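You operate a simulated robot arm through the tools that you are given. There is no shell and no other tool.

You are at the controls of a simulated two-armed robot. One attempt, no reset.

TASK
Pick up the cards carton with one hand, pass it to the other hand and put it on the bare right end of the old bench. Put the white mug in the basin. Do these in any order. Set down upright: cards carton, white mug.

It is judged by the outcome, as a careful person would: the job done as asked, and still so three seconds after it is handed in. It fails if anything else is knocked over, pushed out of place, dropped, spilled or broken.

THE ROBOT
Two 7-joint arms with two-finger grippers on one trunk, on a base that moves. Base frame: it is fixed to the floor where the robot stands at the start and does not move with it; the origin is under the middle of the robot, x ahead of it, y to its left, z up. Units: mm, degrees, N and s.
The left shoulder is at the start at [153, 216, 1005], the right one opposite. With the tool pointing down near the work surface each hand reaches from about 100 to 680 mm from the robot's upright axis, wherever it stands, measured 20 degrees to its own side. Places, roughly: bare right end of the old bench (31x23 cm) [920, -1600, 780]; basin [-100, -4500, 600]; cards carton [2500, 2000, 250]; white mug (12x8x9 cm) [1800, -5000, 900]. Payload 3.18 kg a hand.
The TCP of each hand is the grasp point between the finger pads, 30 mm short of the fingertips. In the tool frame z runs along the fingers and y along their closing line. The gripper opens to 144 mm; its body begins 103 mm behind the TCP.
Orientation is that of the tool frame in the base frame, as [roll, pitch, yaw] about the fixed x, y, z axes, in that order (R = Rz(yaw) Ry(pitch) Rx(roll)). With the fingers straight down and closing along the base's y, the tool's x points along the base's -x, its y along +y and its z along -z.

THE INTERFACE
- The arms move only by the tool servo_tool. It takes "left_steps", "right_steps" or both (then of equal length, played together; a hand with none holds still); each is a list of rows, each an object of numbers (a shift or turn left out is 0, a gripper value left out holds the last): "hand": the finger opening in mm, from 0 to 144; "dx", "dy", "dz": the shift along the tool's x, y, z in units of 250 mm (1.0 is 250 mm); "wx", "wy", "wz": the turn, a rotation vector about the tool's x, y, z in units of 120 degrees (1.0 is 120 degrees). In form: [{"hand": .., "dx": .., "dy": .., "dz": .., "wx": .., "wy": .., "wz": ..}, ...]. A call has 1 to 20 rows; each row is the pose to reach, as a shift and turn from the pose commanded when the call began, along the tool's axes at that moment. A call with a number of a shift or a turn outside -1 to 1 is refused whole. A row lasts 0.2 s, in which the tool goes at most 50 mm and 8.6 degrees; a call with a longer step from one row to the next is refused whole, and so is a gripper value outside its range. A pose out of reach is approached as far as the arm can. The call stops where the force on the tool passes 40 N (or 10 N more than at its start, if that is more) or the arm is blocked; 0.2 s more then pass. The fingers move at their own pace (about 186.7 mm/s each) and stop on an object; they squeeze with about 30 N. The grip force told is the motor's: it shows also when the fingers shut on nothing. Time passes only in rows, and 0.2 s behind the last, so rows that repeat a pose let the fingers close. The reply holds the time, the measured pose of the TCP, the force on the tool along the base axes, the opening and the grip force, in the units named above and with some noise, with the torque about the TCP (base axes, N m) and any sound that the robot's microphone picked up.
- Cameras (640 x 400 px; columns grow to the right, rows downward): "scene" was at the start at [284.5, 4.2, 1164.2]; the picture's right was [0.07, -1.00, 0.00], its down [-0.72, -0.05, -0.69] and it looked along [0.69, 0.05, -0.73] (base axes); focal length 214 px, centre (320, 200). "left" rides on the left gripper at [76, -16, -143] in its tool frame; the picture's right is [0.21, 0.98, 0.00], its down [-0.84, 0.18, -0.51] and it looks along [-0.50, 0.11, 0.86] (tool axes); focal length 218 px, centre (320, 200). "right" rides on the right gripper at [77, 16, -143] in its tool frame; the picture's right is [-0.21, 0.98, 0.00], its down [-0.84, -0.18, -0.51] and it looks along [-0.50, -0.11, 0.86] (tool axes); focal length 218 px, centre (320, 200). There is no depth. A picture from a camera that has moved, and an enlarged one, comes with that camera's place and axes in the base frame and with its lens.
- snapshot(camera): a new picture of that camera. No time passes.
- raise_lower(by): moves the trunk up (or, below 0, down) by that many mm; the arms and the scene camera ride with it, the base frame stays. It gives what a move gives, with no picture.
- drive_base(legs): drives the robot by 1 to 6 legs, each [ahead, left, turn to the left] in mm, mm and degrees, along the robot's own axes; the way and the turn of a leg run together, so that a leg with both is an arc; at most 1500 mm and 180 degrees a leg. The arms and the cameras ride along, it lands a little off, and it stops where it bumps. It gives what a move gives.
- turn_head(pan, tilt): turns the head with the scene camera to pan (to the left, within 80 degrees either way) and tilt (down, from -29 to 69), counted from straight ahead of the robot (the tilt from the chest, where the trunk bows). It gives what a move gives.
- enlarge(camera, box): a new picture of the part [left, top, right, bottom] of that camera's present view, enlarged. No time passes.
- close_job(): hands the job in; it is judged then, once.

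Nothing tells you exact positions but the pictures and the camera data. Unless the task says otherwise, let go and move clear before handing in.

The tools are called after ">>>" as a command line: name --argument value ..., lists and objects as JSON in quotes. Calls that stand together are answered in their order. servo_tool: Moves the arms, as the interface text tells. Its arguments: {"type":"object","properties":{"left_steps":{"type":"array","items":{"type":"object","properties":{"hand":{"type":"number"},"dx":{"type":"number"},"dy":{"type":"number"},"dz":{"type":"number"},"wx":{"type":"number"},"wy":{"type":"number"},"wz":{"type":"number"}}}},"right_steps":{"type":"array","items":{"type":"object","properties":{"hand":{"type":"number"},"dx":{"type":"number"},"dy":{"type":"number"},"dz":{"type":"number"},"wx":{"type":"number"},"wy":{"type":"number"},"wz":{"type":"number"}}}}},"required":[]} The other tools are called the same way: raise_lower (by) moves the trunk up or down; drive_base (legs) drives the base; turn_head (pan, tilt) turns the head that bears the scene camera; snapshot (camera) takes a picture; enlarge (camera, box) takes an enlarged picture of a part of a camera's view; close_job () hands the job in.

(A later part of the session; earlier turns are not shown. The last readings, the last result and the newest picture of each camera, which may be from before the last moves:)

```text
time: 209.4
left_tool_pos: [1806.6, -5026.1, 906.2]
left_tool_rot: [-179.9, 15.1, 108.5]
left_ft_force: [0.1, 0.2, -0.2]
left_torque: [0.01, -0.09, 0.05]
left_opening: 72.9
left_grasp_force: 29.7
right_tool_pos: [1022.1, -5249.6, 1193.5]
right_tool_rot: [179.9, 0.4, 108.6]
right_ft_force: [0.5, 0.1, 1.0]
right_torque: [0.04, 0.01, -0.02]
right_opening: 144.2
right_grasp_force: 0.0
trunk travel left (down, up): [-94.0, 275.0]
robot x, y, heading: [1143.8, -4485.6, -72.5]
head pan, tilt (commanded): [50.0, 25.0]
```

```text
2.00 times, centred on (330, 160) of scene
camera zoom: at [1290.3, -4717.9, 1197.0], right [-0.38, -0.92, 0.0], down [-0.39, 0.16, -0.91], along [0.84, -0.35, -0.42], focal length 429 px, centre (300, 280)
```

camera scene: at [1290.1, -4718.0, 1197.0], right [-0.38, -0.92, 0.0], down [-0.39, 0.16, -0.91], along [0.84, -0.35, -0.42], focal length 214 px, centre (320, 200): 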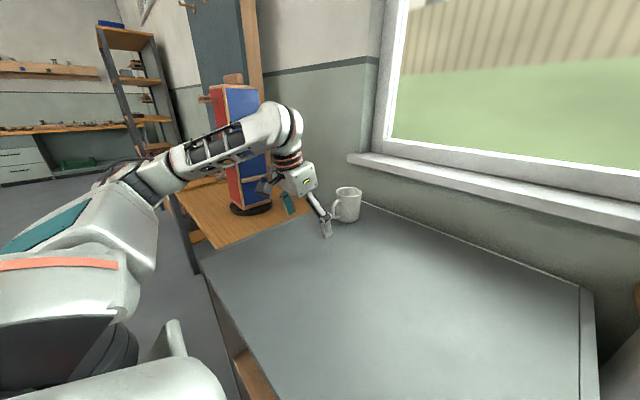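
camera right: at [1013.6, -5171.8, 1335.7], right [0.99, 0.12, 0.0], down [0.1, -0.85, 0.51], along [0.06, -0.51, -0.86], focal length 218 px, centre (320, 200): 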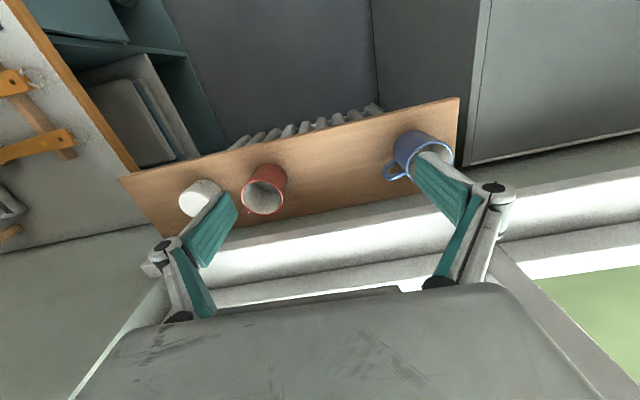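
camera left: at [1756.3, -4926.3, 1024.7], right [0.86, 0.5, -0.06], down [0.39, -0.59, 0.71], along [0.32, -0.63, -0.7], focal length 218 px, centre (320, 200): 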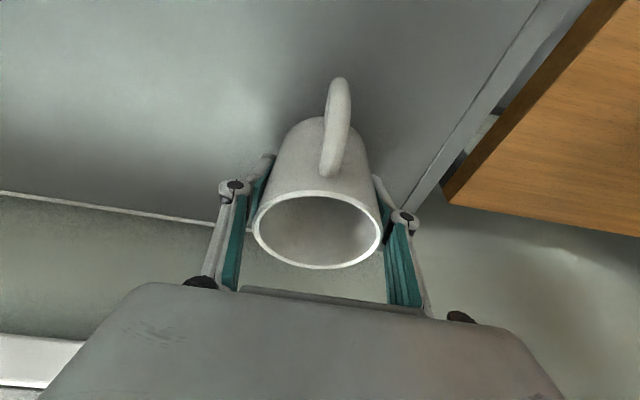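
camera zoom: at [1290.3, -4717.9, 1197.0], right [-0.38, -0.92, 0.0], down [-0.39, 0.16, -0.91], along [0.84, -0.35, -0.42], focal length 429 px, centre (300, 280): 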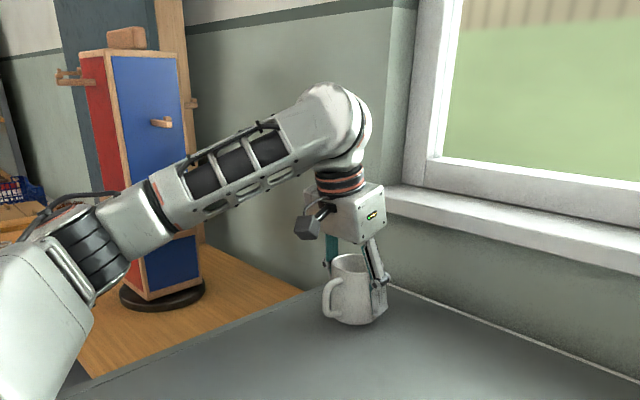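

Gripped (73 mm, 30 N). I lift the mug 60 mm and draw it back.

>>> servo_tool --left_steps '[{"dx": -0.02, "dz": -0.075}, {"dx": -0.042, "dz": -0.155}, {"dx": -0.063, "dz": -0.232}, {"dx": -0.063, "dz": -0.232}]'

>>> servo_tool --left_steps '[{"dx": 0.14, "dz": -0.038}, {"dx": 0.28, "dz": -0.076}, {"dx": 0.42, "dz": -0.114}, {"dx": 0.56, "dz": -0.15}, {"dx": 0.7, "dz": -0.19}]'

>>> snapshot --camera "scene"

>>> snapshot --camera "left"

```text
time: 210.4
left_tool_pos: [1808.8, -5026.5, 966.9]
left_tool_rot: [-180.0, 15.1, 108.6]
left_ft_force: [-0.3, 0.2, -2.6]
left_torque: [-0.03, -0.06, 0.01]
left_opening: 73.3
left_grasp_force: 30.1
right_tool_pos: [1023.3, -5250.3, 1192.9]
right_tool_rot: [180.0, 0.3, 108.6]
right_ft_force: [0.5, -0.4, 0.1]
right_torque: [0.01, 0.01, 0.0]
right_opening: 144.0
right_grasp_force: 0.1
trunk travel left (down, up): [-94.0, 275.0]
robot x, y, heading: [1144.3, -4484.7, -72.4]
head pan, tilt (commanded): [50.0, 25.0]
```

```text
time: 211.6
left_tool_pos: [1749.7, -4852.6, 965.5]
left_tool_rot: [-180.0, 15.1, 108.5]
left_ft_force: [-0.6, 0.3, -2.5]
left_torque: [-0.01, -0.03, -0.04]
left_opening: 73.4
left_grasp_force: 29.6
right_tool_pos: [1022.7, -5249.7, 1194.9]
right_tool_rot: [179.9, 0.5, 108.7]
right_ft_force: [-0.5, 0.3, -0.2]
right_torque: [-0.02, 0.0, 0.0]
right_opening: 144.1
right_grasp_force: 0.1
trunk travel left (down, up): [-94.0, 275.0]
robot x, y, heading: [1145.4, -4486.3, -72.7]
head pan, tilt (commanded): [50.0, 25.0]
```

```text
taken
camera scene: at [1290.5, -4717.2, 1197.2], right [-0.38, -0.92, 0.0], down [-0.39, 0.16, -0.91], along [0.84, -0.35, -0.42], focal length 214 px, centre (320, 200)
```

scene: 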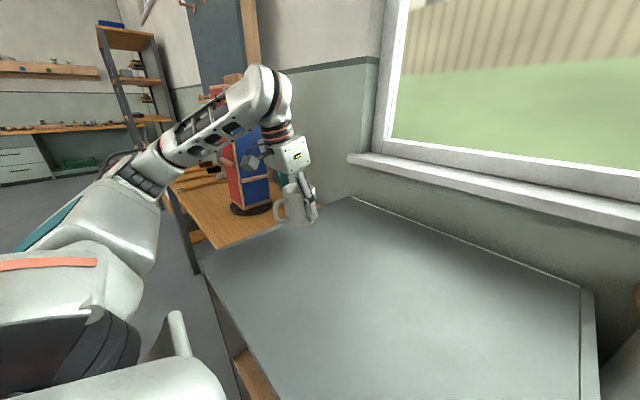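

```text
taken
camera left: at [1697.5, -4752.8, 1083.6], right [0.86, 0.5, -0.06], down [0.39, -0.59, 0.71], along [0.32, -0.63, -0.7], focal length 218 px, centre (320, 200)
```

left: 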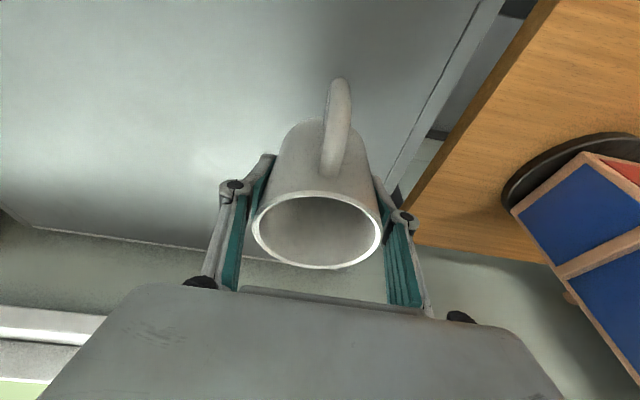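

The mug is held upright. I bring the hand right and back toward the robot, away from the tower, then reverse the base.

>>> servo_tool --left_steps '[{"dy": -0.14, "dx": 0.05}, {"dy": -0.28, "dx": 0.1}, {"dy": -0.42, "dx": 0.15}, {"dy": -0.56, "dx": 0.2}, {"dy": -0.7, "dx": 0.25}]'

>>> drive_base --legs '[[-500, 0, 0]]'

>>> turn_head --pan 0 --tilt 25

>>> snapshot --camera "scene"

>>> turn_head --pan -60 --tilt 25

>>> snapshot --camera "scene"

```text
time: 212.8
left_tool_pos: [1563.6, -4852.8, 953.4]
left_tool_rot: [179.9, 15.1, 108.6]
left_ft_force: [-0.5, -0.2, -3.7]
left_torque: [-0.03, -0.02, 0.02]
left_opening: 73.4
left_grasp_force: 30.2
right_tool_pos: [1022.0, -5250.3, 1192.9]
right_tool_rot: [179.9, 0.4, 108.7]
right_ft_force: [-1.1, 1.0, 0.1]
right_torque: [0.05, -0.03, 0.01]
right_opening: 144.1
right_grasp_force: 0.1
trunk travel left (down, up): [-94.0, 275.0]
robot x, y, heading: [1143.3, -4482.3, -72.8]
head pan, tilt (commanded): [50.0, 25.0]
```

```text
time: 215.7
left_tool_pos: [1413.9, -4380.7, 952.1]
left_tool_rot: [-180.0, 15.0, 108.2]
left_ft_force: [-0.2, 0.2, -3.0]
left_torque: [-0.04, -0.03, -0.02]
left_opening: 73.4
left_grasp_force: 29.9
right_tool_pos: [871.9, -4773.8, 1193.7]
right_tool_rot: [179.8, 0.3, 108.4]
right_ft_force: [-1.1, 0.3, 0.2]
right_torque: [-0.01, 0.03, 0.01]
right_opening: 144.1
right_grasp_force: 0.1
trunk travel left (down, up): [-94.0, 275.0]
robot x, y, heading: [998.9, -4010.7, -72.7]
head pan, tilt (commanded): [50.0, 25.0]
```

```text
time: 216.9
left_tool_pos: [1414.4, -4379.8, 952.7]
left_tool_rot: [-179.9, 15.1, 108.1]
left_ft_force: [0.2, 0.0, -2.6]
left_torque: [-0.03, -0.02, 0.03]
left_opening: 73.6
left_grasp_force: 30.5
right_tool_pos: [871.0, -4773.8, 1194.2]
right_tool_rot: [179.9, 0.4, 108.4]
right_ft_force: [-0.3, 0.0, -0.6]
right_torque: [0.0, -0.02, -0.01]
right_opening: 144.1
right_grasp_force: 0.0
trunk travel left (down, up): [-94.0, 275.0]
robot x, y, heading: [997.8, -4006.5, -73.0]
head pan, tilt (commanded): [0.0, 25.0]
```

```text
taken
camera scene: at [1083.8, -4296.0, 1196.9], right [-0.96, -0.29, 0.0], down [-0.12, 0.4, -0.91], along [0.27, -0.87, -0.42], focal length 214 px, centre (320, 200)
```

scene: 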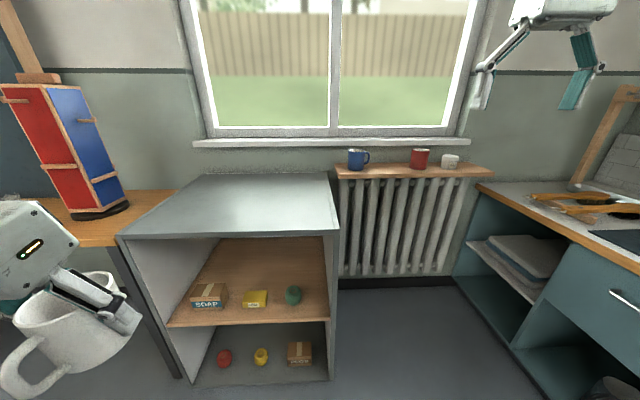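

```text
time: 218.2
left_tool_pos: [1414.2, -4379.9, 951.7]
left_tool_rot: [-179.9, 15.1, 108.2]
left_ft_force: [-0.8, 0.5, -2.2]
left_torque: [-0.02, 0.02, -0.01]
left_opening: 73.4
left_grasp_force: 30.4
right_tool_pos: [870.8, -4774.9, 1193.3]
right_tool_rot: [179.9, 0.4, 108.4]
right_ft_force: [-0.5, -0.4, 0.0]
right_torque: [-0.01, 0.01, 0.02]
right_opening: 143.8
right_grasp_force: 0.1
trunk travel left (down, up): [-94.0, 275.0]
robot x, y, heading: [997.3, -4011.7, -73.0]
head pan, tilt (commanded): [-60.0, 25.0]
```

```text
taken
camera scene: at [994.0, -4275.5, 1196.9], right [-0.73, 0.68, 0.0], down [0.29, 0.31, -0.91], along [-0.62, -0.66, -0.42], focal length 214 px, centre (320, 200)
```

scene: 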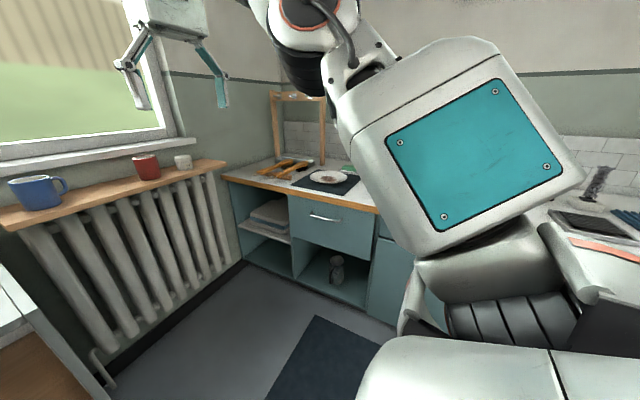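

Now I turn right to face the sink counter and look at the basin.

>>> drive_base --legs '[[0, 0, -90]]'

>>> turn_head --pan 0 --tilt 25

>>> snapshot --camera "scene"

>>> enlarge --camera "scene" --box '[160, 120, 440, 295]'

```text
time: 222.4
left_tool_pos: [619.9, -4423.6, 952.8]
left_tool_rot: [-179.9, 15.1, 17.5]
left_ft_force: [0.1, 0.5, -2.9]
left_torque: [-0.03, -0.01, 0.01]
left_opening: 73.5
left_grasp_force: 30.1
right_tool_pos: [234.7, -3874.2, 1193.2]
right_tool_rot: [179.9, 0.4, 17.7]
right_ft_force: [0.1, 0.3, 0.1]
right_torque: [-0.01, 0.0, -0.01]
right_opening: 144.5
right_grasp_force: 0.0
trunk travel left (down, up): [-94.0, 275.0]
robot x, y, heading: [994.7, -4010.3, -163.5]
head pan, tilt (commanded): [-60.0, 25.0]
```

```text
time: 223.7
left_tool_pos: [621.5, -4423.2, 952.1]
left_tool_rot: [-179.9, 15.1, 17.5]
left_ft_force: [-0.4, 0.3, -3.6]
left_torque: [-0.01, 0.0, 0.03]
left_opening: 73.3
left_grasp_force: 30.0
right_tool_pos: [234.3, -3874.7, 1191.9]
right_tool_rot: [179.9, 0.4, 17.6]
right_ft_force: [0.2, -0.5, -0.2]
right_torque: [0.0, -0.01, 0.0]
right_opening: 144.0
right_grasp_force: 0.1
trunk travel left (down, up): [-94.0, 275.0]
robot x, y, heading: [993.7, -4010.2, -163.8]
head pan, tilt (commanded): [0.0, 25.0]
```

```text
taken
camera scene: at [711.3, -4095.9, 1196.9], right [-0.28, 0.96, 0.0], down [0.41, 0.12, -0.91], along [-0.87, -0.25, -0.42], focal length 214 px, centre (320, 200)
```

scene: 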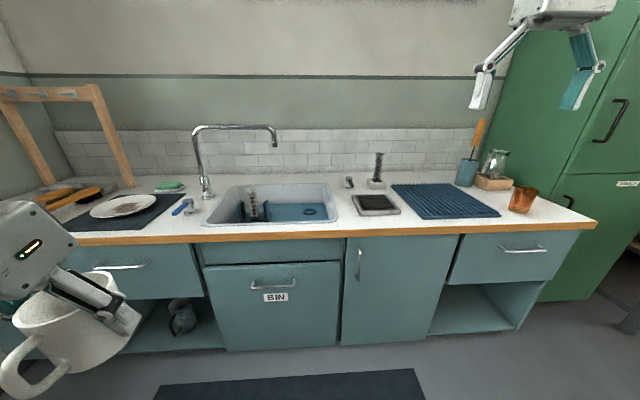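

```text
2.29 times, centred on (300, 208) of scene
camera zoom: at [711.3, -4095.9, 1196.9], right [-0.28, 0.96, 0.0], down [0.41, 0.12, -0.91], along [-0.87, -0.25, -0.42], focal length 490 px, centre (366, 183)
```

zoom: 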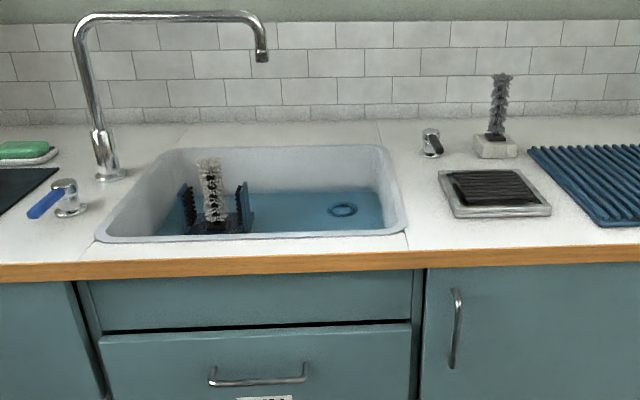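

The basin's left part holds a brush fixture; its right half (with the drain) is free, and the tap spout arcs over the left-centre. I drive 350 mm nearer for a second measurement.

>>> drive_base --legs '[[350, 0, 0]]'

>>> turn_head --pan 10 --tilt 35

>>> snapshot --camera "scene"

>>> enlarge --camera "scene" --box '[180, 90, 460, 265]'

>>> snapshot --camera "left"

```text
time: 226.0
left_tool_pos: [287.6, -4527.5, 951.8]
left_tool_rot: [-179.8, 15.1, 18.0]
left_ft_force: [0.7, 0.6, -3.2]
left_torque: [-0.01, 0.01, -0.03]
left_opening: 73.3
left_grasp_force: 30.1
right_tool_pos: [-103.2, -3983.6, 1193.7]
right_tool_rot: [180.0, 0.3, 18.2]
right_ft_force: [-0.6, -0.6, -0.4]
right_torque: [0.04, -0.01, 0.0]
right_opening: 144.1
right_grasp_force: 0.1
trunk travel left (down, up): [-94.0, 275.0]
robot x, y, heading: [658.3, -4113.2, -163.2]
head pan, tilt (commanded): [0.0, 25.0]
```

```text
time: 226.7
left_tool_pos: [288.9, -4527.1, 951.8]
left_tool_rot: [-179.9, 15.1, 18.0]
left_ft_force: [0.0, 0.0, -3.1]
left_torque: [-0.03, 0.0, -0.01]
left_opening: 73.0
left_grasp_force: 29.8
right_tool_pos: [-103.2, -3982.6, 1192.4]
right_tool_rot: [179.8, 0.4, 18.3]
right_ft_force: [-0.2, -0.1, -0.5]
right_torque: [0.04, 0.0, 0.01]
right_opening: 144.0
right_grasp_force: 0.0
trunk travel left (down, up): [-94.0, 275.0]
robot x, y, heading: [660.1, -4109.3, -163.3]
head pan, tilt (commanded): [10.0, 35.0]
```

```text
taken
camera scene: at [385.1, -4212.3, 1181.2], right [-0.45, 0.89, 0.0], down [0.51, 0.26, -0.82], along [-0.73, -0.37, -0.57], focal length 214 px, centre (320, 200)
```

scene: 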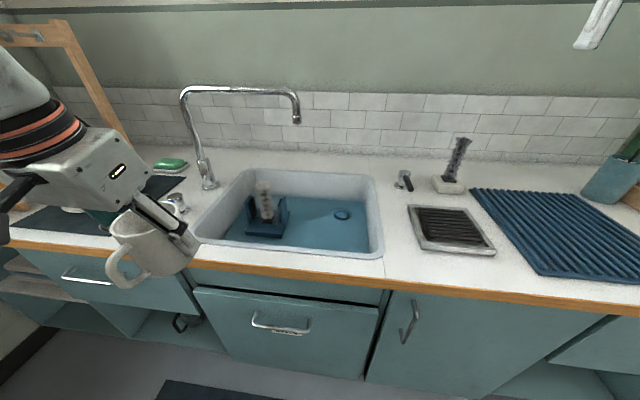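

```text
2.29 times, centred on (320, 178) of scene
camera zoom: at [385.1, -4212.3, 1181.2], right [-0.45, 0.89, 0.0], down [0.51, 0.26, -0.82], along [-0.73, -0.37, -0.57], focal length 490 px, centre (320, 251)
```

zoom: 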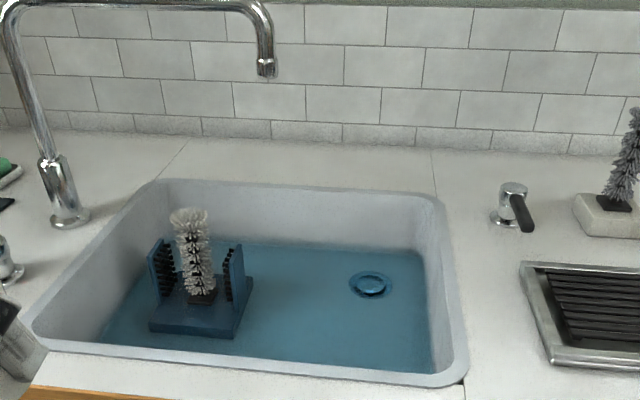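

```text
taken
camera left: at [388.8, -4478.2, 1070.4], right [0.49, -0.87, -0.06], down [-0.59, -0.38, 0.71], along [-0.64, -0.32, -0.7], focal length 218 px, centre (320, 200)
```

left: 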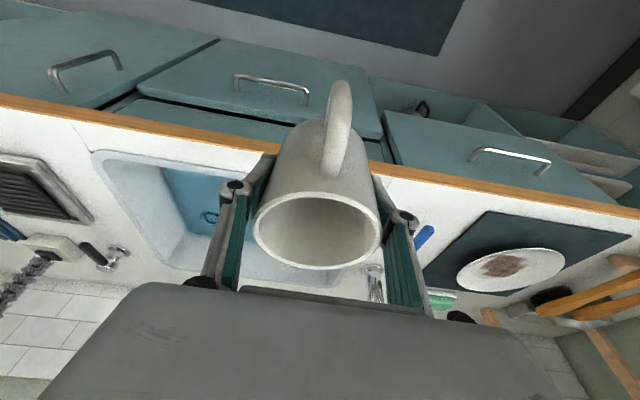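

Triangulated: rim z ≈ 740, basin floor ≈ 670, drain ≈ (−209, −4418), spout tip ≈ (−90, −4519, 1037). I'll set the mug in the free right-front part, before the drain. Driving 200 mm closer.

>>> drive_base --legs '[[200, 0, 0]]'

>>> turn_head --pan 5 --tilt 45

>>> snapshot --camera "scene"

>>> enlarge --camera "scene" --box '[160, 60, 440, 235]'

```text
time: 228.3
left_tool_pos: [98.2, -4583.4, 953.5]
left_tool_rot: [-179.9, 15.2, 17.9]
left_ft_force: [1.0, 0.4, -2.7]
left_torque: [0.0, 0.01, 0.02]
left_opening: 73.2
left_grasp_force: 30.1
right_tool_pos: [-292.4, -4038.2, 1192.5]
right_tool_rot: [179.9, 0.4, 18.0]
right_ft_force: [-0.1, -0.6, -0.6]
right_torque: [0.0, 0.01, 0.03]
right_opening: 144.1
right_grasp_force: 0.0
trunk travel left (down, up): [-94.0, 275.0]
robot x, y, heading: [469.1, -4165.8, -163.2]
head pan, tilt (commanded): [10.0, 35.0]
```

```text
time: 229.1
left_tool_pos: [97.8, -4583.8, 952.3]
left_tool_rot: [-179.9, 15.0, 17.9]
left_ft_force: [1.1, -1.1, -2.6]
left_torque: [0.03, 0.03, 0.0]
left_opening: 73.1
left_grasp_force: 30.0
right_tool_pos: [-292.2, -4038.1, 1193.2]
right_tool_rot: [179.8, 0.3, 18.2]
right_ft_force: [-0.3, -0.6, -0.2]
right_torque: [-0.03, -0.02, 0.0]
right_opening: 143.9
right_grasp_force: 0.1
trunk travel left (down, up): [-94.0, 275.0]
robot x, y, heading: [474.2, -4171.1, -163.2]
head pan, tilt (commanded): [5.0, 45.0]
```

```text
taken
camera scene: at [198.1, -4259.5, 1166.3], right [-0.37, 0.93, 0.0], down [0.66, 0.26, -0.71], along [-0.66, -0.26, -0.71], focal length 214 px, centre (320, 200)
```

scene: 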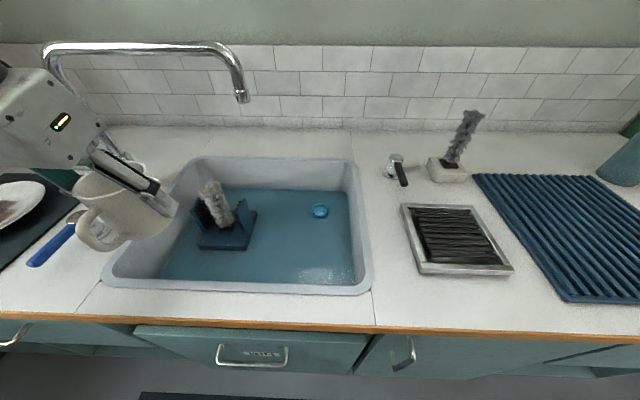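

```text
2.29 times, centred on (300, 148) of scene
camera zoom: at [198.1, -4259.5, 1166.3], right [-0.37, 0.93, 0.0], down [0.66, 0.26, -0.71], along [-0.66, -0.26, -0.71], focal length 490 px, centre (366, 320)
```

zoom: 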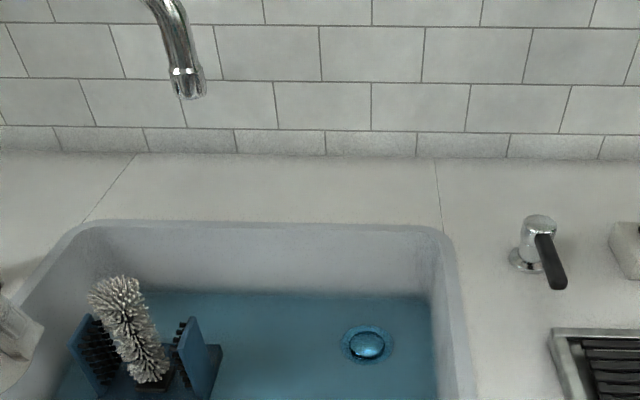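

The view is clear. I slide the mug right, in front of the spout, to line up with the free right part of the basin.

>>> servo_tool --left_steps '[{"dy": -0.16}, {"dy": -0.33}, {"dy": -0.5, "dx": 0.01}, {"dy": -0.67, "dx": 0.012}, {"dy": -0.84, "dx": 0.015}, {"dy": -1.0, "dx": 0.018}, {"dy": -1.0, "dx": 0.018}]'

>>> snapshot --camera "scene"

>>> snapshot --camera "left"

```text
time: 230.7
left_tool_pos: [25.1, -4345.5, 952.2]
left_tool_rot: [-179.9, 15.1, 17.9]
left_ft_force: [0.3, -1.4, -2.2]
left_torque: [0.01, 0.01, 0.03]
left_opening: 73.1
left_grasp_force: 29.6
right_tool_pos: [-293.3, -4039.7, 1192.9]
right_tool_rot: [180.0, 0.3, 18.1]
right_ft_force: [0.1, -1.2, -0.6]
right_torque: [0.05, 0.04, 0.0]
right_opening: 144.0
right_grasp_force: 0.0
trunk travel left (down, up): [-94.0, 275.0]
robot x, y, heading: [472.0, -4167.5, -163.2]
head pan, tilt (commanded): [5.0, 45.0]
```

```text
taken
camera scene: at [198.1, -4260.0, 1166.2], right [-0.37, 0.93, 0.0], down [0.66, 0.26, -0.71], along [-0.66, -0.26, -0.71], focal length 214 px, centre (320, 200)
```

scene: 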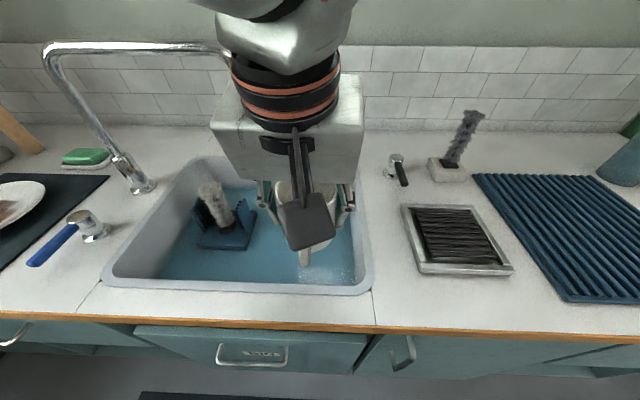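

```text
taken
camera left: at [124.9, -4296.0, 1071.0], right [0.49, -0.87, -0.06], down [-0.59, -0.38, 0.71], along [-0.64, -0.32, -0.7], focal length 218 px, centre (320, 200)
```

left: 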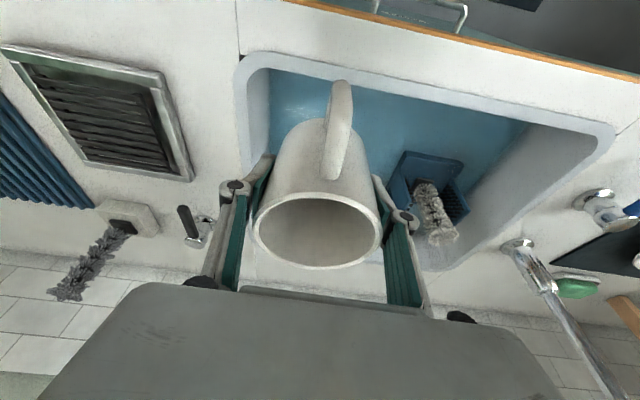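

The hand is in line. Re-measuring with the hand camera: rim ≈ 770, floor ≈ 672, target spot ≈ (−119, −4388). I move the mug forward over it, staying right of the spout.

>>> servo_tool --left_steps '[{"dx": -0.145, "dy": -0.004, "dz": 0.039}, {"dx": -0.29, "dy": -0.008, "dz": 0.078}, {"dx": -0.436, "dy": -0.012, "dz": 0.117}, {"dx": -0.581, "dy": -0.016, "dz": 0.1557}, {"dx": -0.581, "dy": -0.016, "dz": 0.1557}]'

>>> snapshot --camera "scene"

>>> snapshot --camera "left"

```text
time: 231.8
left_tool_pos: [-120.1, -4388.6, 951.8]
left_tool_rot: [-179.8, 15.2, 17.9]
left_ft_force: [0.6, -0.4, -2.6]
left_torque: [0.0, 0.05, 0.0]
left_opening: 73.1
left_grasp_force: 30.3
right_tool_pos: [-292.3, -4037.4, 1195.0]
right_tool_rot: [179.8, 0.5, 18.2]
right_ft_force: [-0.1, 0.3, -0.2]
right_torque: [-0.02, 0.05, -0.03]
right_opening: 144.1
right_grasp_force: 0.1
trunk travel left (down, up): [-94.0, 275.0]
robot x, y, heading: [471.5, -4166.8, -163.4]
head pan, tilt (commanded): [5.0, 45.0]
```

```text
taken
camera scene: at [198.6, -4259.3, 1166.6], right [-0.37, 0.93, 0.0], down [0.66, 0.26, -0.71], along [-0.66, -0.26, -0.71], focal length 214 px, centre (320, 200)
```

scene: 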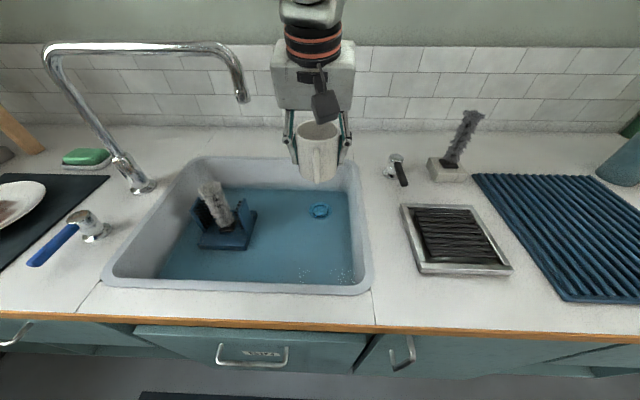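

```text
taken
camera left: at [-18.8, -4339.6, 1069.8], right [0.49, -0.87, -0.06], down [-0.59, -0.38, 0.71], along [-0.64, -0.32, -0.7], focal length 218 px, centre (320, 200)
```

left: 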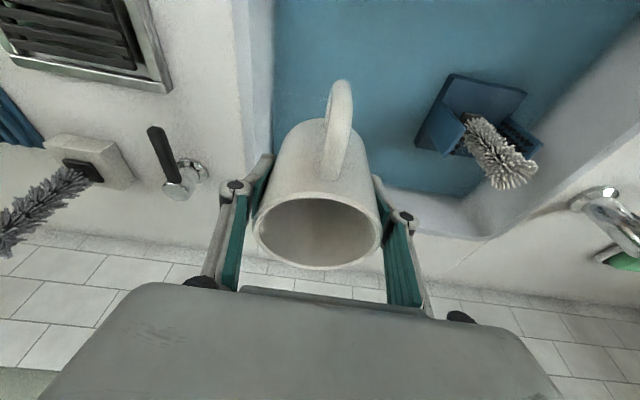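

The mug is over the free floor between right wall and brush fixture, short of the drain. I lower it 190 mm in stages.

>>> servo_tool --left_steps '[{"dx": 0.034, "dz": 0.127}, {"dx": 0.069, "dz": 0.254}, {"dx": 0.105, "dz": 0.386}]'

>>> snapshot --camera "scene"

>>> servo_tool --left_steps '[{"dx": 0.034, "dz": 0.127}, {"dx": 0.069, "dz": 0.254}, {"dx": 0.084, "dz": 0.309}, {"dx": 0.084, "dz": 0.309}]'

>>> snapshot --camera "scene"

>>> snapshot --camera "left"

```text
time: 232.7
left_tool_pos: [-122.9, -4387.6, 850.0]
left_tool_rot: [-179.9, 15.0, 17.8]
left_ft_force: [-0.2, 0.2, -3.4]
left_torque: [0.01, -0.02, -0.01]
left_opening: 73.0
left_grasp_force: 30.4
right_tool_pos: [-294.4, -4038.5, 1191.6]
right_tool_rot: [179.8, 0.3, 18.2]
right_ft_force: [0.1, 0.2, 0.5]
right_torque: [0.05, -0.04, 0.02]
right_opening: 143.9
right_grasp_force: 0.2
trunk travel left (down, up): [-94.0, 275.0]
robot x, y, heading: [474.1, -4168.4, -163.3]
head pan, tilt (commanded): [5.0, 45.0]
```

```text
taken
camera scene: at [197.1, -4259.7, 1165.8], right [-0.37, 0.93, 0.0], down [0.66, 0.26, -0.71], along [-0.66, -0.26, -0.71], focal length 214 px, centre (320, 200)
```

scene: 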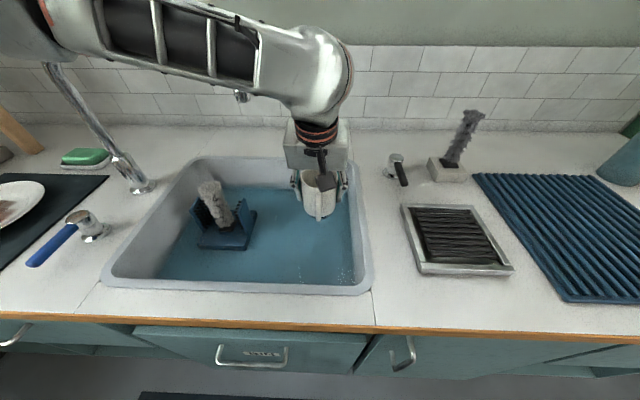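

```text
time: 233.7
left_tool_pos: [-120.2, -4387.1, 771.5]
left_tool_rot: [-179.9, 15.1, 17.9]
left_ft_force: [0.5, -0.8, -2.2]
left_torque: [-0.03, -0.02, 0.02]
left_opening: 73.3
left_grasp_force: 30.3
right_tool_pos: [-292.9, -4038.0, 1192.6]
right_tool_rot: [179.8, 0.4, 18.1]
right_ft_force: [-0.6, 0.5, -0.9]
right_torque: [-0.02, 0.0, 0.02]
right_opening: 144.1
right_grasp_force: 0.1
trunk travel left (down, up): [-94.0, 275.0]
robot x, y, heading: [469.6, -4170.9, -163.5]
head pan, tilt (commanded): [5.0, 45.0]
```

```text
taken
camera scene: at [198.1, -4259.4, 1166.4], right [-0.37, 0.93, 0.0], down [0.66, 0.26, -0.71], along [-0.66, -0.26, -0.71], focal length 214 px, centre (320, 200)
```

scene: 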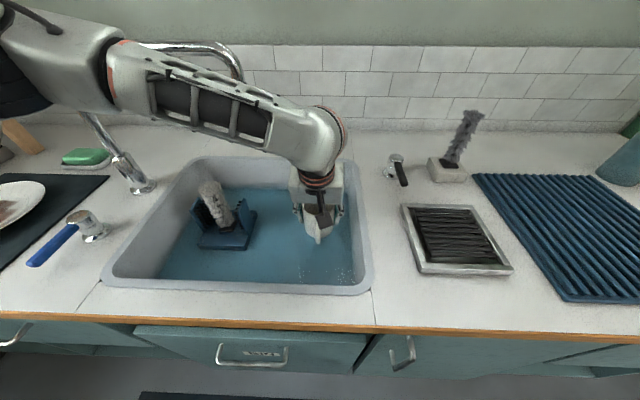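

```text
taken
camera left: at [-19.4, -4338.5, 889.9], right [0.49, -0.87, -0.06], down [-0.59, -0.38, 0.71], along [-0.64, -0.32, -0.7], focal length 218 px, centre (320, 200)
```

left: 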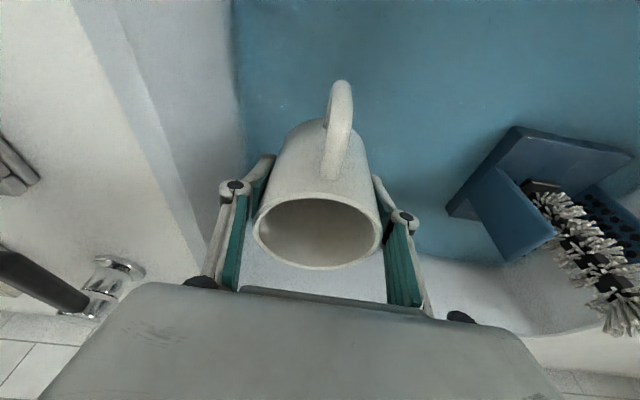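

The forearm passes close to the spout. I look closely before going lower.

>>> enlarge --camera "scene" --box '[40, 20, 360, 220]'

>>> turn_head --pan 40 --tilt 35

>>> snapshot --camera "scene"

>>> snapshot --camera "right"

```text
2.00 times, centred on (200, 120) of scene
camera zoom: at [198.1, -4259.4, 1166.4], right [-0.37, 0.93, 0.0], down [0.66, 0.26, -0.71], along [-0.66, -0.26, -0.71], focal length 429 px, centre (560, 360)
```

zoom: 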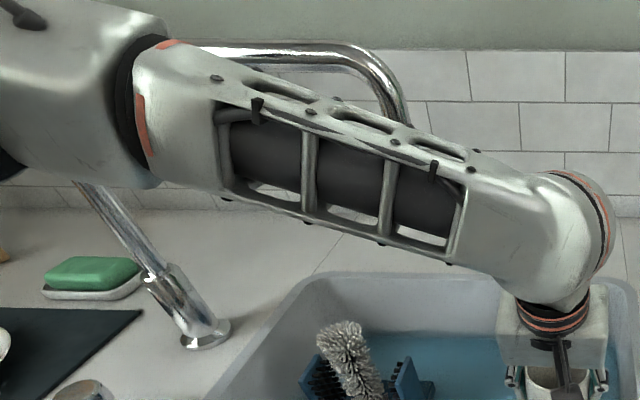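

```text
time: 234.7
left_tool_pos: [-120.7, -4387.8, 771.1]
left_tool_rot: [-179.9, 15.1, 17.9]
left_ft_force: [-0.5, -0.3, -2.7]
left_torque: [0.0, 0.03, 0.01]
left_opening: 73.1
left_grasp_force: 29.9
right_tool_pos: [-293.3, -4038.8, 1192.7]
right_tool_rot: [179.9, 0.5, 18.1]
right_ft_force: [-0.4, 0.6, -0.1]
right_torque: [0.04, -0.01, -0.02]
right_opening: 143.9
right_grasp_force: 0.1
trunk travel left (down, up): [-94.0, 275.0]
robot x, y, heading: [470.0, -4168.7, -163.4]
head pan, tilt (commanded): [40.0, 35.0]
```

```text
taken
camera scene: at [225.2, -4302.9, 1181.1], right [-0.84, 0.55, 0.0], down [0.32, 0.48, -0.82], along [-0.45, -0.68, -0.57], focal length 214 px, centre (320, 200)
```

scene: 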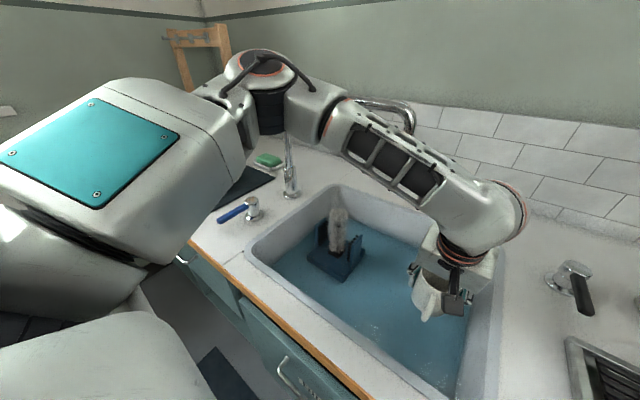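

```text
taken
camera right: at [-213.6, -4030.0, 1335.7], right [0.1, -0.99, 0.0], down [-0.85, -0.09, 0.51], along [-0.51, -0.06, -0.86], focal length 218 px, centre (320, 200)
```

right: 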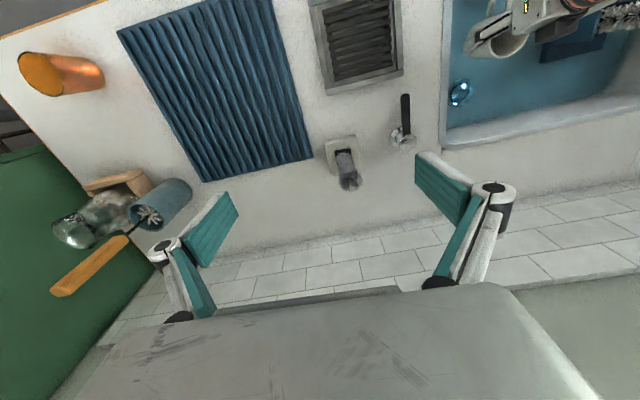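

>>> enlarge --camera "scene" --box '[300, 80, 540, 320]'

```text
1.67 times, centred on (420, 200) of scene
camera zoom: at [225.2, -4302.9, 1181.1], right [-0.84, 0.55, 0.0], down [0.32, 0.48, -0.82], along [-0.45, -0.68, -0.57], focal length 358 px, centre (153, 200)
```

zoom: 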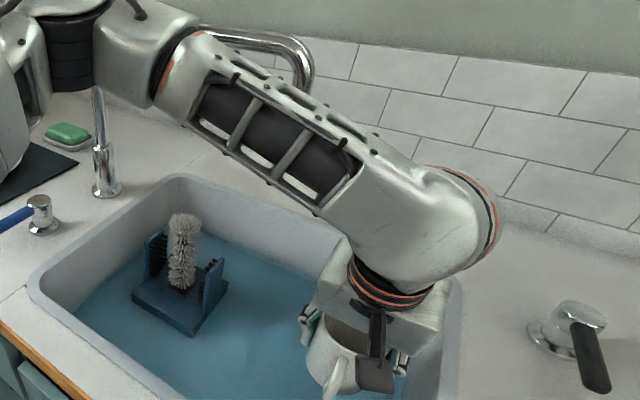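

There is ~25–30 mm between forearm and spout, and the hand goes straight down from here. I continue down 28 mm, then in small steps watching force.

>>> servo_tool --left_steps '[{"dx": 0.0105, "dz": 0.0386}, {"dx": 0.021, "dz": 0.0772}, {"dx": 0.0294, "dz": 0.108}, {"dx": 0.0294, "dz": 0.108}]'

>>> servo_tool --left_steps '[{"dx": 0.0042, "dz": 0.0154}, {"dx": 0.0084, "dz": 0.0309}, {"dx": 0.0126, "dz": 0.0463}]'

>>> snapshot --camera "left"

>>> enlarge --camera "scene" --box '[300, 80, 540, 320]'

```text
time: 235.7
left_tool_pos: [-118.5, -4387.5, 743.9]
left_tool_rot: [-179.9, 15.1, 17.9]
left_ft_force: [-0.6, -0.3, -2.8]
left_torque: [0.0, 0.03, 0.01]
left_opening: 73.0
left_grasp_force: 29.9
right_tool_pos: [-292.4, -4038.6, 1193.5]
right_tool_rot: [179.9, 0.4, 18.2]
right_ft_force: [0.0, -0.6, 0.5]
right_torque: [0.02, 0.01, 0.0]
right_opening: 144.1
right_grasp_force: 0.0
trunk travel left (down, up): [-94.0, 275.0]
robot x, y, heading: [468.9, -4169.8, -163.1]
head pan, tilt (commanded): [40.0, 35.0]
```

```text
time: 236.5
left_tool_pos: [-119.0, -4386.2, 731.5]
left_tool_rot: [-179.9, 15.1, 17.8]
left_ft_force: [0.1, 0.6, -2.7]
left_torque: [-0.03, 0.05, 0.0]
left_opening: 72.9
left_grasp_force: 29.8
right_tool_pos: [-294.0, -4038.7, 1192.1]
right_tool_rot: [179.8, 0.4, 18.1]
right_ft_force: [-0.8, 0.6, -0.1]
right_torque: [-0.02, 0.01, 0.01]
right_opening: 144.0
right_grasp_force: 0.0
trunk travel left (down, up): [-94.0, 275.0]
robot x, y, heading: [468.4, -4171.5, -163.5]
head pan, tilt (commanded): [40.0, 35.0]
```

```text
taken
camera left: at [-18.6, -4337.7, 849.8], right [0.49, -0.87, -0.06], down [-0.59, -0.38, 0.71], along [-0.64, -0.32, -0.7], focal length 218 px, centre (320, 200)
```

left: 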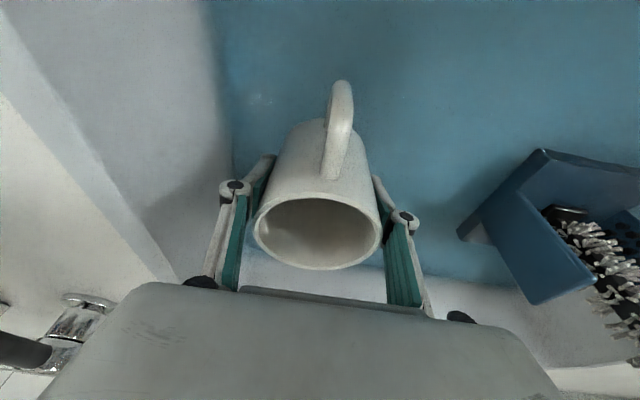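

```text
1.67 times, centred on (420, 200) of scene
camera zoom: at [225.1, -4302.9, 1181.0], right [-0.84, 0.55, 0.0], down [0.31, 0.48, -0.82], along [-0.45, -0.68, -0.57], focal length 358 px, centre (153, 200)
```

zoom: 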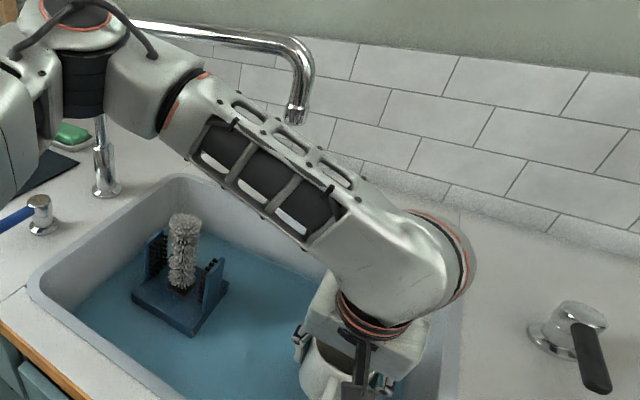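

Spout is clear now. Continuing down in 4 mm steps.

>>> servo_tool --left_steps '[{"dx": 0.0042, "dz": 0.0154}, {"dx": 0.0063, "dz": 0.0232}]'

>>> servo_tool --left_steps '[{"dx": 0.0042, "dz": 0.0154}, {"dx": 0.0042, "dz": 0.0154}]'

>>> servo_tool --left_steps '[{"dx": 0.0042, "dz": 0.0154}, {"dx": 0.0042, "dz": 0.0154}]'

```text
time: 237.1
left_tool_pos: [-120.9, -4386.5, 725.6]
left_tool_rot: [-179.9, 15.0, 17.9]
left_ft_force: [-0.2, 0.4, -2.5]
left_torque: [-0.03, 0.05, -0.02]
left_opening: 72.9
left_grasp_force: 29.6
right_tool_pos: [-293.6, -4038.7, 1192.6]
right_tool_rot: [179.9, 0.4, 18.1]
right_ft_force: [-0.2, 0.1, 0.2]
right_torque: [-0.01, -0.01, 0.01]
right_opening: 144.2
right_grasp_force: 0.2
trunk travel left (down, up): [-94.0, 275.0]
robot x, y, heading: [467.2, -4162.4, -163.6]
head pan, tilt (commanded): [40.0, 35.0]
```

```text
time: 237.7
left_tool_pos: [-119.5, -4386.6, 721.9]
left_tool_rot: [-179.9, 15.1, 17.8]
left_ft_force: [0.0, 0.4, -2.6]
left_torque: [0.05, 0.04, -0.03]
left_opening: 72.9
left_grasp_force: 29.5
right_tool_pos: [-293.0, -4037.5, 1193.4]
right_tool_rot: [179.8, 0.4, 18.2]
right_ft_force: [0.5, 0.1, -0.4]
right_torque: [-0.04, 0.02, -0.01]
right_opening: 143.8
right_grasp_force: 0.1
trunk travel left (down, up): [-94.0, 275.0]
robot x, y, heading: [467.5, -4167.1, -163.3]
head pan, tilt (commanded): [40.0, 35.0]
```

```text
time: 238.3
left_tool_pos: [-120.3, -4386.8, 716.5]
left_tool_rot: [-179.9, 15.1, 17.9]
left_ft_force: [0.2, 0.8, -2.4]
left_torque: [-0.05, 0.02, -0.01]
left_opening: 72.9
left_grasp_force: 29.7
right_tool_pos: [-292.4, -4037.0, 1194.0]
right_tool_rot: [179.9, 0.5, 18.2]
right_ft_force: [0.4, 0.7, 0.4]
right_torque: [-0.02, 0.0, -0.01]
right_opening: 144.0
right_grasp_force: 0.0
trunk travel left (down, up): [-94.0, 275.0]
robot x, y, heading: [465.4, -4168.4, -163.2]
head pan, tilt (commanded): [40.0, 35.0]
```

>>> servo_tool --left_steps '[{"dx": 0.0031, "dz": 0.0116}, {"dx": 0.0063, "dz": 0.0232}]'

>>> servo_tool --left_steps '[{"dx": 0.0031, "dz": 0.0116}, {"dx": 0.0063, "dz": 0.0232}]'

>>> snapshot --camera "left"

>>> enlarge --camera "scene" --box '[340, 180, 500, 340]'

```text
time: 238.9
left_tool_pos: [-120.2, -4387.0, 712.7]
left_tool_rot: [-179.9, 15.1, 17.9]
left_ft_force: [0.3, 0.5, -2.1]
left_torque: [-0.01, 0.04, 0.01]
left_opening: 73.1
left_grasp_force: 30.0
right_tool_pos: [-292.4, -4038.8, 1192.7]
right_tool_rot: [179.9, 0.3, 18.1]
right_ft_force: [-0.4, 0.4, -0.5]
right_torque: [0.02, -0.04, 0.02]
right_opening: 144.0
right_grasp_force: 0.1
trunk travel left (down, up): [-94.0, 275.0]
robot x, y, heading: [471.3, -4170.0, -163.5]
head pan, tilt (commanded): [40.0, 35.0]
```

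```text
time: 239.5
left_tool_pos: [-118.6, -4385.8, 706.5]
left_tool_rot: [-179.9, 15.1, 17.8]
left_ft_force: [0.8, -0.5, -1.9]
left_torque: [-0.03, 0.02, 0.02]
left_opening: 73.2
left_grasp_force: 29.7
right_tool_pos: [-292.8, -4038.6, 1193.4]
right_tool_rot: [179.9, 0.5, 18.1]
right_ft_force: [0.7, 0.5, 0.0]
right_torque: [0.0, -0.02, 0.03]
right_opening: 143.9
right_grasp_force: 0.0
trunk travel left (down, up): [-94.0, 275.0]
robot x, y, heading: [472.9, -4163.8, -163.3]
head pan, tilt (commanded): [40.0, 35.0]
```

```text
taken
camera left: at [-19.3, -4336.9, 824.3], right [0.49, -0.87, -0.06], down [-0.59, -0.38, 0.71], along [-0.64, -0.32, -0.7], focal length 218 px, centre (320, 200)
```

left: 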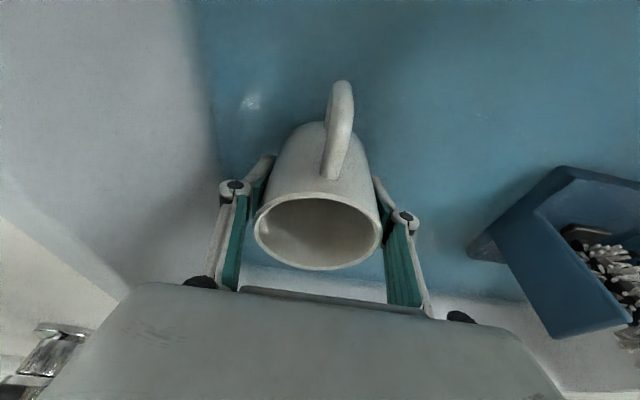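

```text
2.50 times, centred on (420, 260) of scene
camera zoom: at [225.2, -4302.9, 1181.1], right [-0.84, 0.55, 0.0], down [0.31, 0.48, -0.82], along [-0.45, -0.68, -0.57], focal length 536 px, centre (70, 50)
```

zoom: 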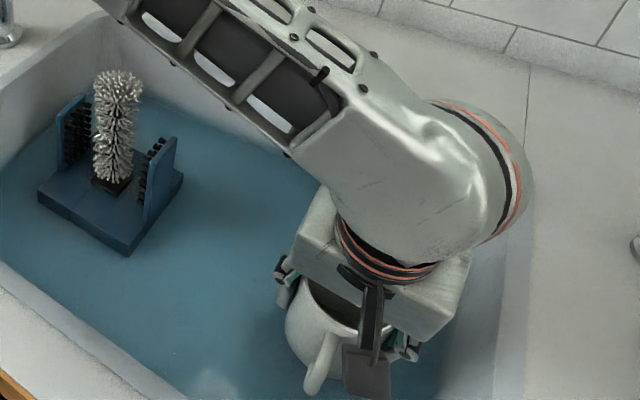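

No contact yet; still lowering in small steps.

>>> servo_tool --left_steps '[{"dx": 0.0031, "dz": 0.0116}, {"dx": 0.0042, "dz": 0.0154}]'

>>> servo_tool --left_steps '[{"dx": 0.0031, "dz": 0.0116}, {"dx": 0.0042, "dz": 0.0154}]'

>>> servo_tool --left_steps '[{"dx": 0.0031, "dz": 0.0116}, {"dx": 0.0042, "dz": 0.0154}]'

>>> servo_tool --left_steps '[{"dx": 0.0031, "dz": 0.0116}, {"dx": 0.0042, "dz": 0.0154}]'

```text
time: 240.1
left_tool_pos: [-119.4, -4385.2, 703.0]
left_tool_rot: [-179.8, 15.1, 17.9]
left_ft_force: [0.3, 0.1, -1.8]
left_torque: [-0.02, 0.0, 0.04]
left_opening: 72.9
left_grasp_force: 29.8
right_tool_pos: [-292.2, -4037.8, 1192.6]
right_tool_rot: [179.8, 0.3, 18.0]
right_ft_force: [0.6, -0.6, -0.4]
right_torque: [-0.02, -0.01, -0.02]
right_opening: 143.9
right_grasp_force: 0.0
trunk travel left (down, up): [-94.0, 275.0]
robot x, y, heading: [472.8, -4173.3, -163.5]
head pan, tilt (commanded): [40.0, 35.0]
```

```text
time: 240.7
left_tool_pos: [-118.5, -4385.4, 698.2]
left_tool_rot: [-179.9, 15.2, 17.8]
left_ft_force: [-1.0, 0.8, -1.0]
left_torque: [-0.03, 0.04, 0.01]
left_opening: 73.0
left_grasp_force: 30.2
right_tool_pos: [-293.7, -4038.2, 1194.2]
right_tool_rot: [179.9, 0.4, 18.1]
right_ft_force: [0.0, -0.4, 0.5]
right_torque: [0.0, -0.02, 0.03]
right_opening: 144.2
right_grasp_force: 0.1
trunk travel left (down, up): [-94.0, 275.0]
robot x, y, heading: [470.1, -4165.5, -163.2]
head pan, tilt (commanded): [40.0, 35.0]
```

```text
time: 241.3
left_tool_pos: [-118.7, -4386.4, 693.3]
left_tool_rot: [-179.9, 15.1, 18.0]
left_ft_force: [-0.6, 0.5, -1.1]
left_torque: [-0.02, 0.02, 0.0]
left_opening: 73.5
left_grasp_force: 29.7
right_tool_pos: [-291.6, -4038.4, 1194.0]
right_tool_rot: [179.9, 0.4, 18.0]
right_ft_force: [0.4, -0.5, 0.3]
right_torque: [0.02, -0.02, -0.03]
right_opening: 144.2
right_grasp_force: 0.1
trunk travel left (down, up): [-94.0, 275.0]
robot x, y, heading: [466.1, -4166.7, -163.3]
head pan, tilt (commanded): [40.0, 35.0]
```

```text
time: 241.9
left_tool_pos: [-118.2, -4386.4, 691.9]
left_tool_rot: [-179.9, 15.4, 17.8]
left_ft_force: [3.2, -1.0, 13.6]
left_torque: [-0.31, -0.53, 0.09]
left_opening: 73.0
left_grasp_force: 29.8
right_tool_pos: [-291.1, -4038.0, 1195.6]
right_tool_rot: [179.9, 0.5, 18.2]
right_ft_force: [0.7, 0.5, 0.0]
right_torque: [-0.01, 0.02, 0.02]
right_opening: 143.9
right_grasp_force: 0.0
trunk travel left (down, up): [-94.0, 275.0]
robot x, y, heading: [469.5, -4171.2, -163.3]
head pan, tilt (commanded): [40.0, 35.0]
```

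Contact (13.6 N): the mug stands on the basin floor at TCP z ≈ 692 — the falling weight reading shows there is water in the basin, and the mug is heavy enough to stay down. I ease off slightly and open the fingers gently.

>>> servo_tool --left_steps '[{"dx": -0.0021, "dz": -0.0077}, {"dx": -0.0021, "dz": -0.0077}]'

>>> servo_tool --left_steps '[{"hand": 75}, {"hand": 78}, {"hand": 82}, {"hand": 88}, {"hand": 94}, {"hand": 98}, {"hand": 98}]'

>>> snapshot --camera "left"

>>> enlarge --camera "scene" --box '[340, 180, 500, 340]'

```text
time: 242.5
left_tool_pos: [-118.7, -4384.6, 691.5]
left_tool_rot: [-179.9, 15.2, 17.8]
left_ft_force: [0.8, 0.0, 9.6]
left_torque: [-0.26, 0.2, 0.02]
left_opening: 72.9
left_grasp_force: 30.4
right_tool_pos: [-292.0, -4038.5, 1192.5]
right_tool_rot: [179.9, 0.5, 17.9]
right_ft_force: [0.4, -0.1, -0.3]
right_torque: [-0.04, 0.01, -0.03]
right_opening: 144.0
right_grasp_force: 0.0
trunk travel left (down, up): [-94.0, 275.0]
robot x, y, heading: [469.5, -4166.2, -163.3]
head pan, tilt (commanded): [40.0, 35.0]
```

```text
time: 244.1
left_tool_pos: [-117.9, -4385.8, 691.9]
left_tool_rot: [-179.9, 15.1, 17.8]
left_ft_force: [-0.7, -0.2, -0.3]
left_torque: [0.01, 0.0, 0.03]
left_opening: 97.9
left_grasp_force: 0.1
right_tool_pos: [-292.6, -4039.3, 1193.9]
right_tool_rot: [179.9, 0.4, 18.0]
right_ft_force: [0.9, -0.1, -0.3]
right_torque: [0.03, 0.02, -0.04]
right_opening: 143.9
right_grasp_force: 0.1
trunk travel left (down, up): [-94.0, 275.0]
robot x, y, heading: [467.1, -4168.5, -163.4]
head pan, tilt (commanded): [40.0, 35.0]
```

```text
taken
camera left: at [-18.3, -4336.7, 809.3], right [0.49, -0.87, -0.06], down [-0.59, -0.38, 0.71], along [-0.64, -0.32, -0.7], focal length 218 px, centre (320, 200)
```

left: 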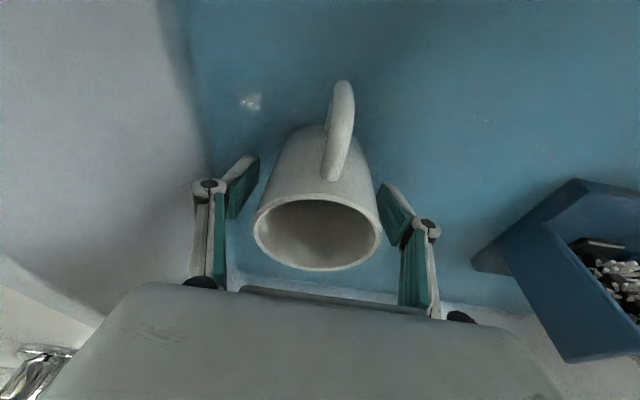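

```text
2.50 times, centred on (420, 260) of scene
camera zoom: at [225.4, -4302.8, 1181.2], right [-0.84, 0.55, 0.0], down [0.31, 0.48, -0.82], along [-0.45, -0.69, -0.57], focal length 536 px, centre (70, 50)
```

zoom: 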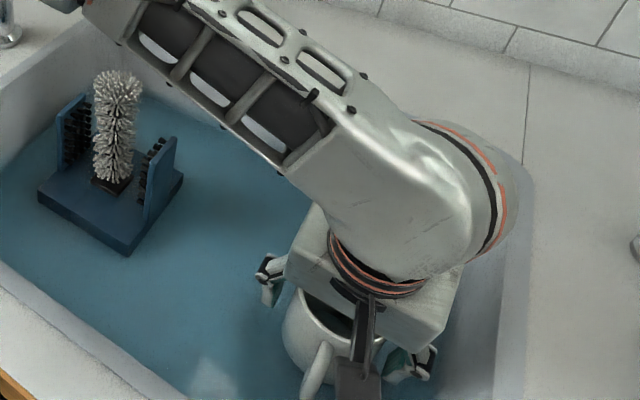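

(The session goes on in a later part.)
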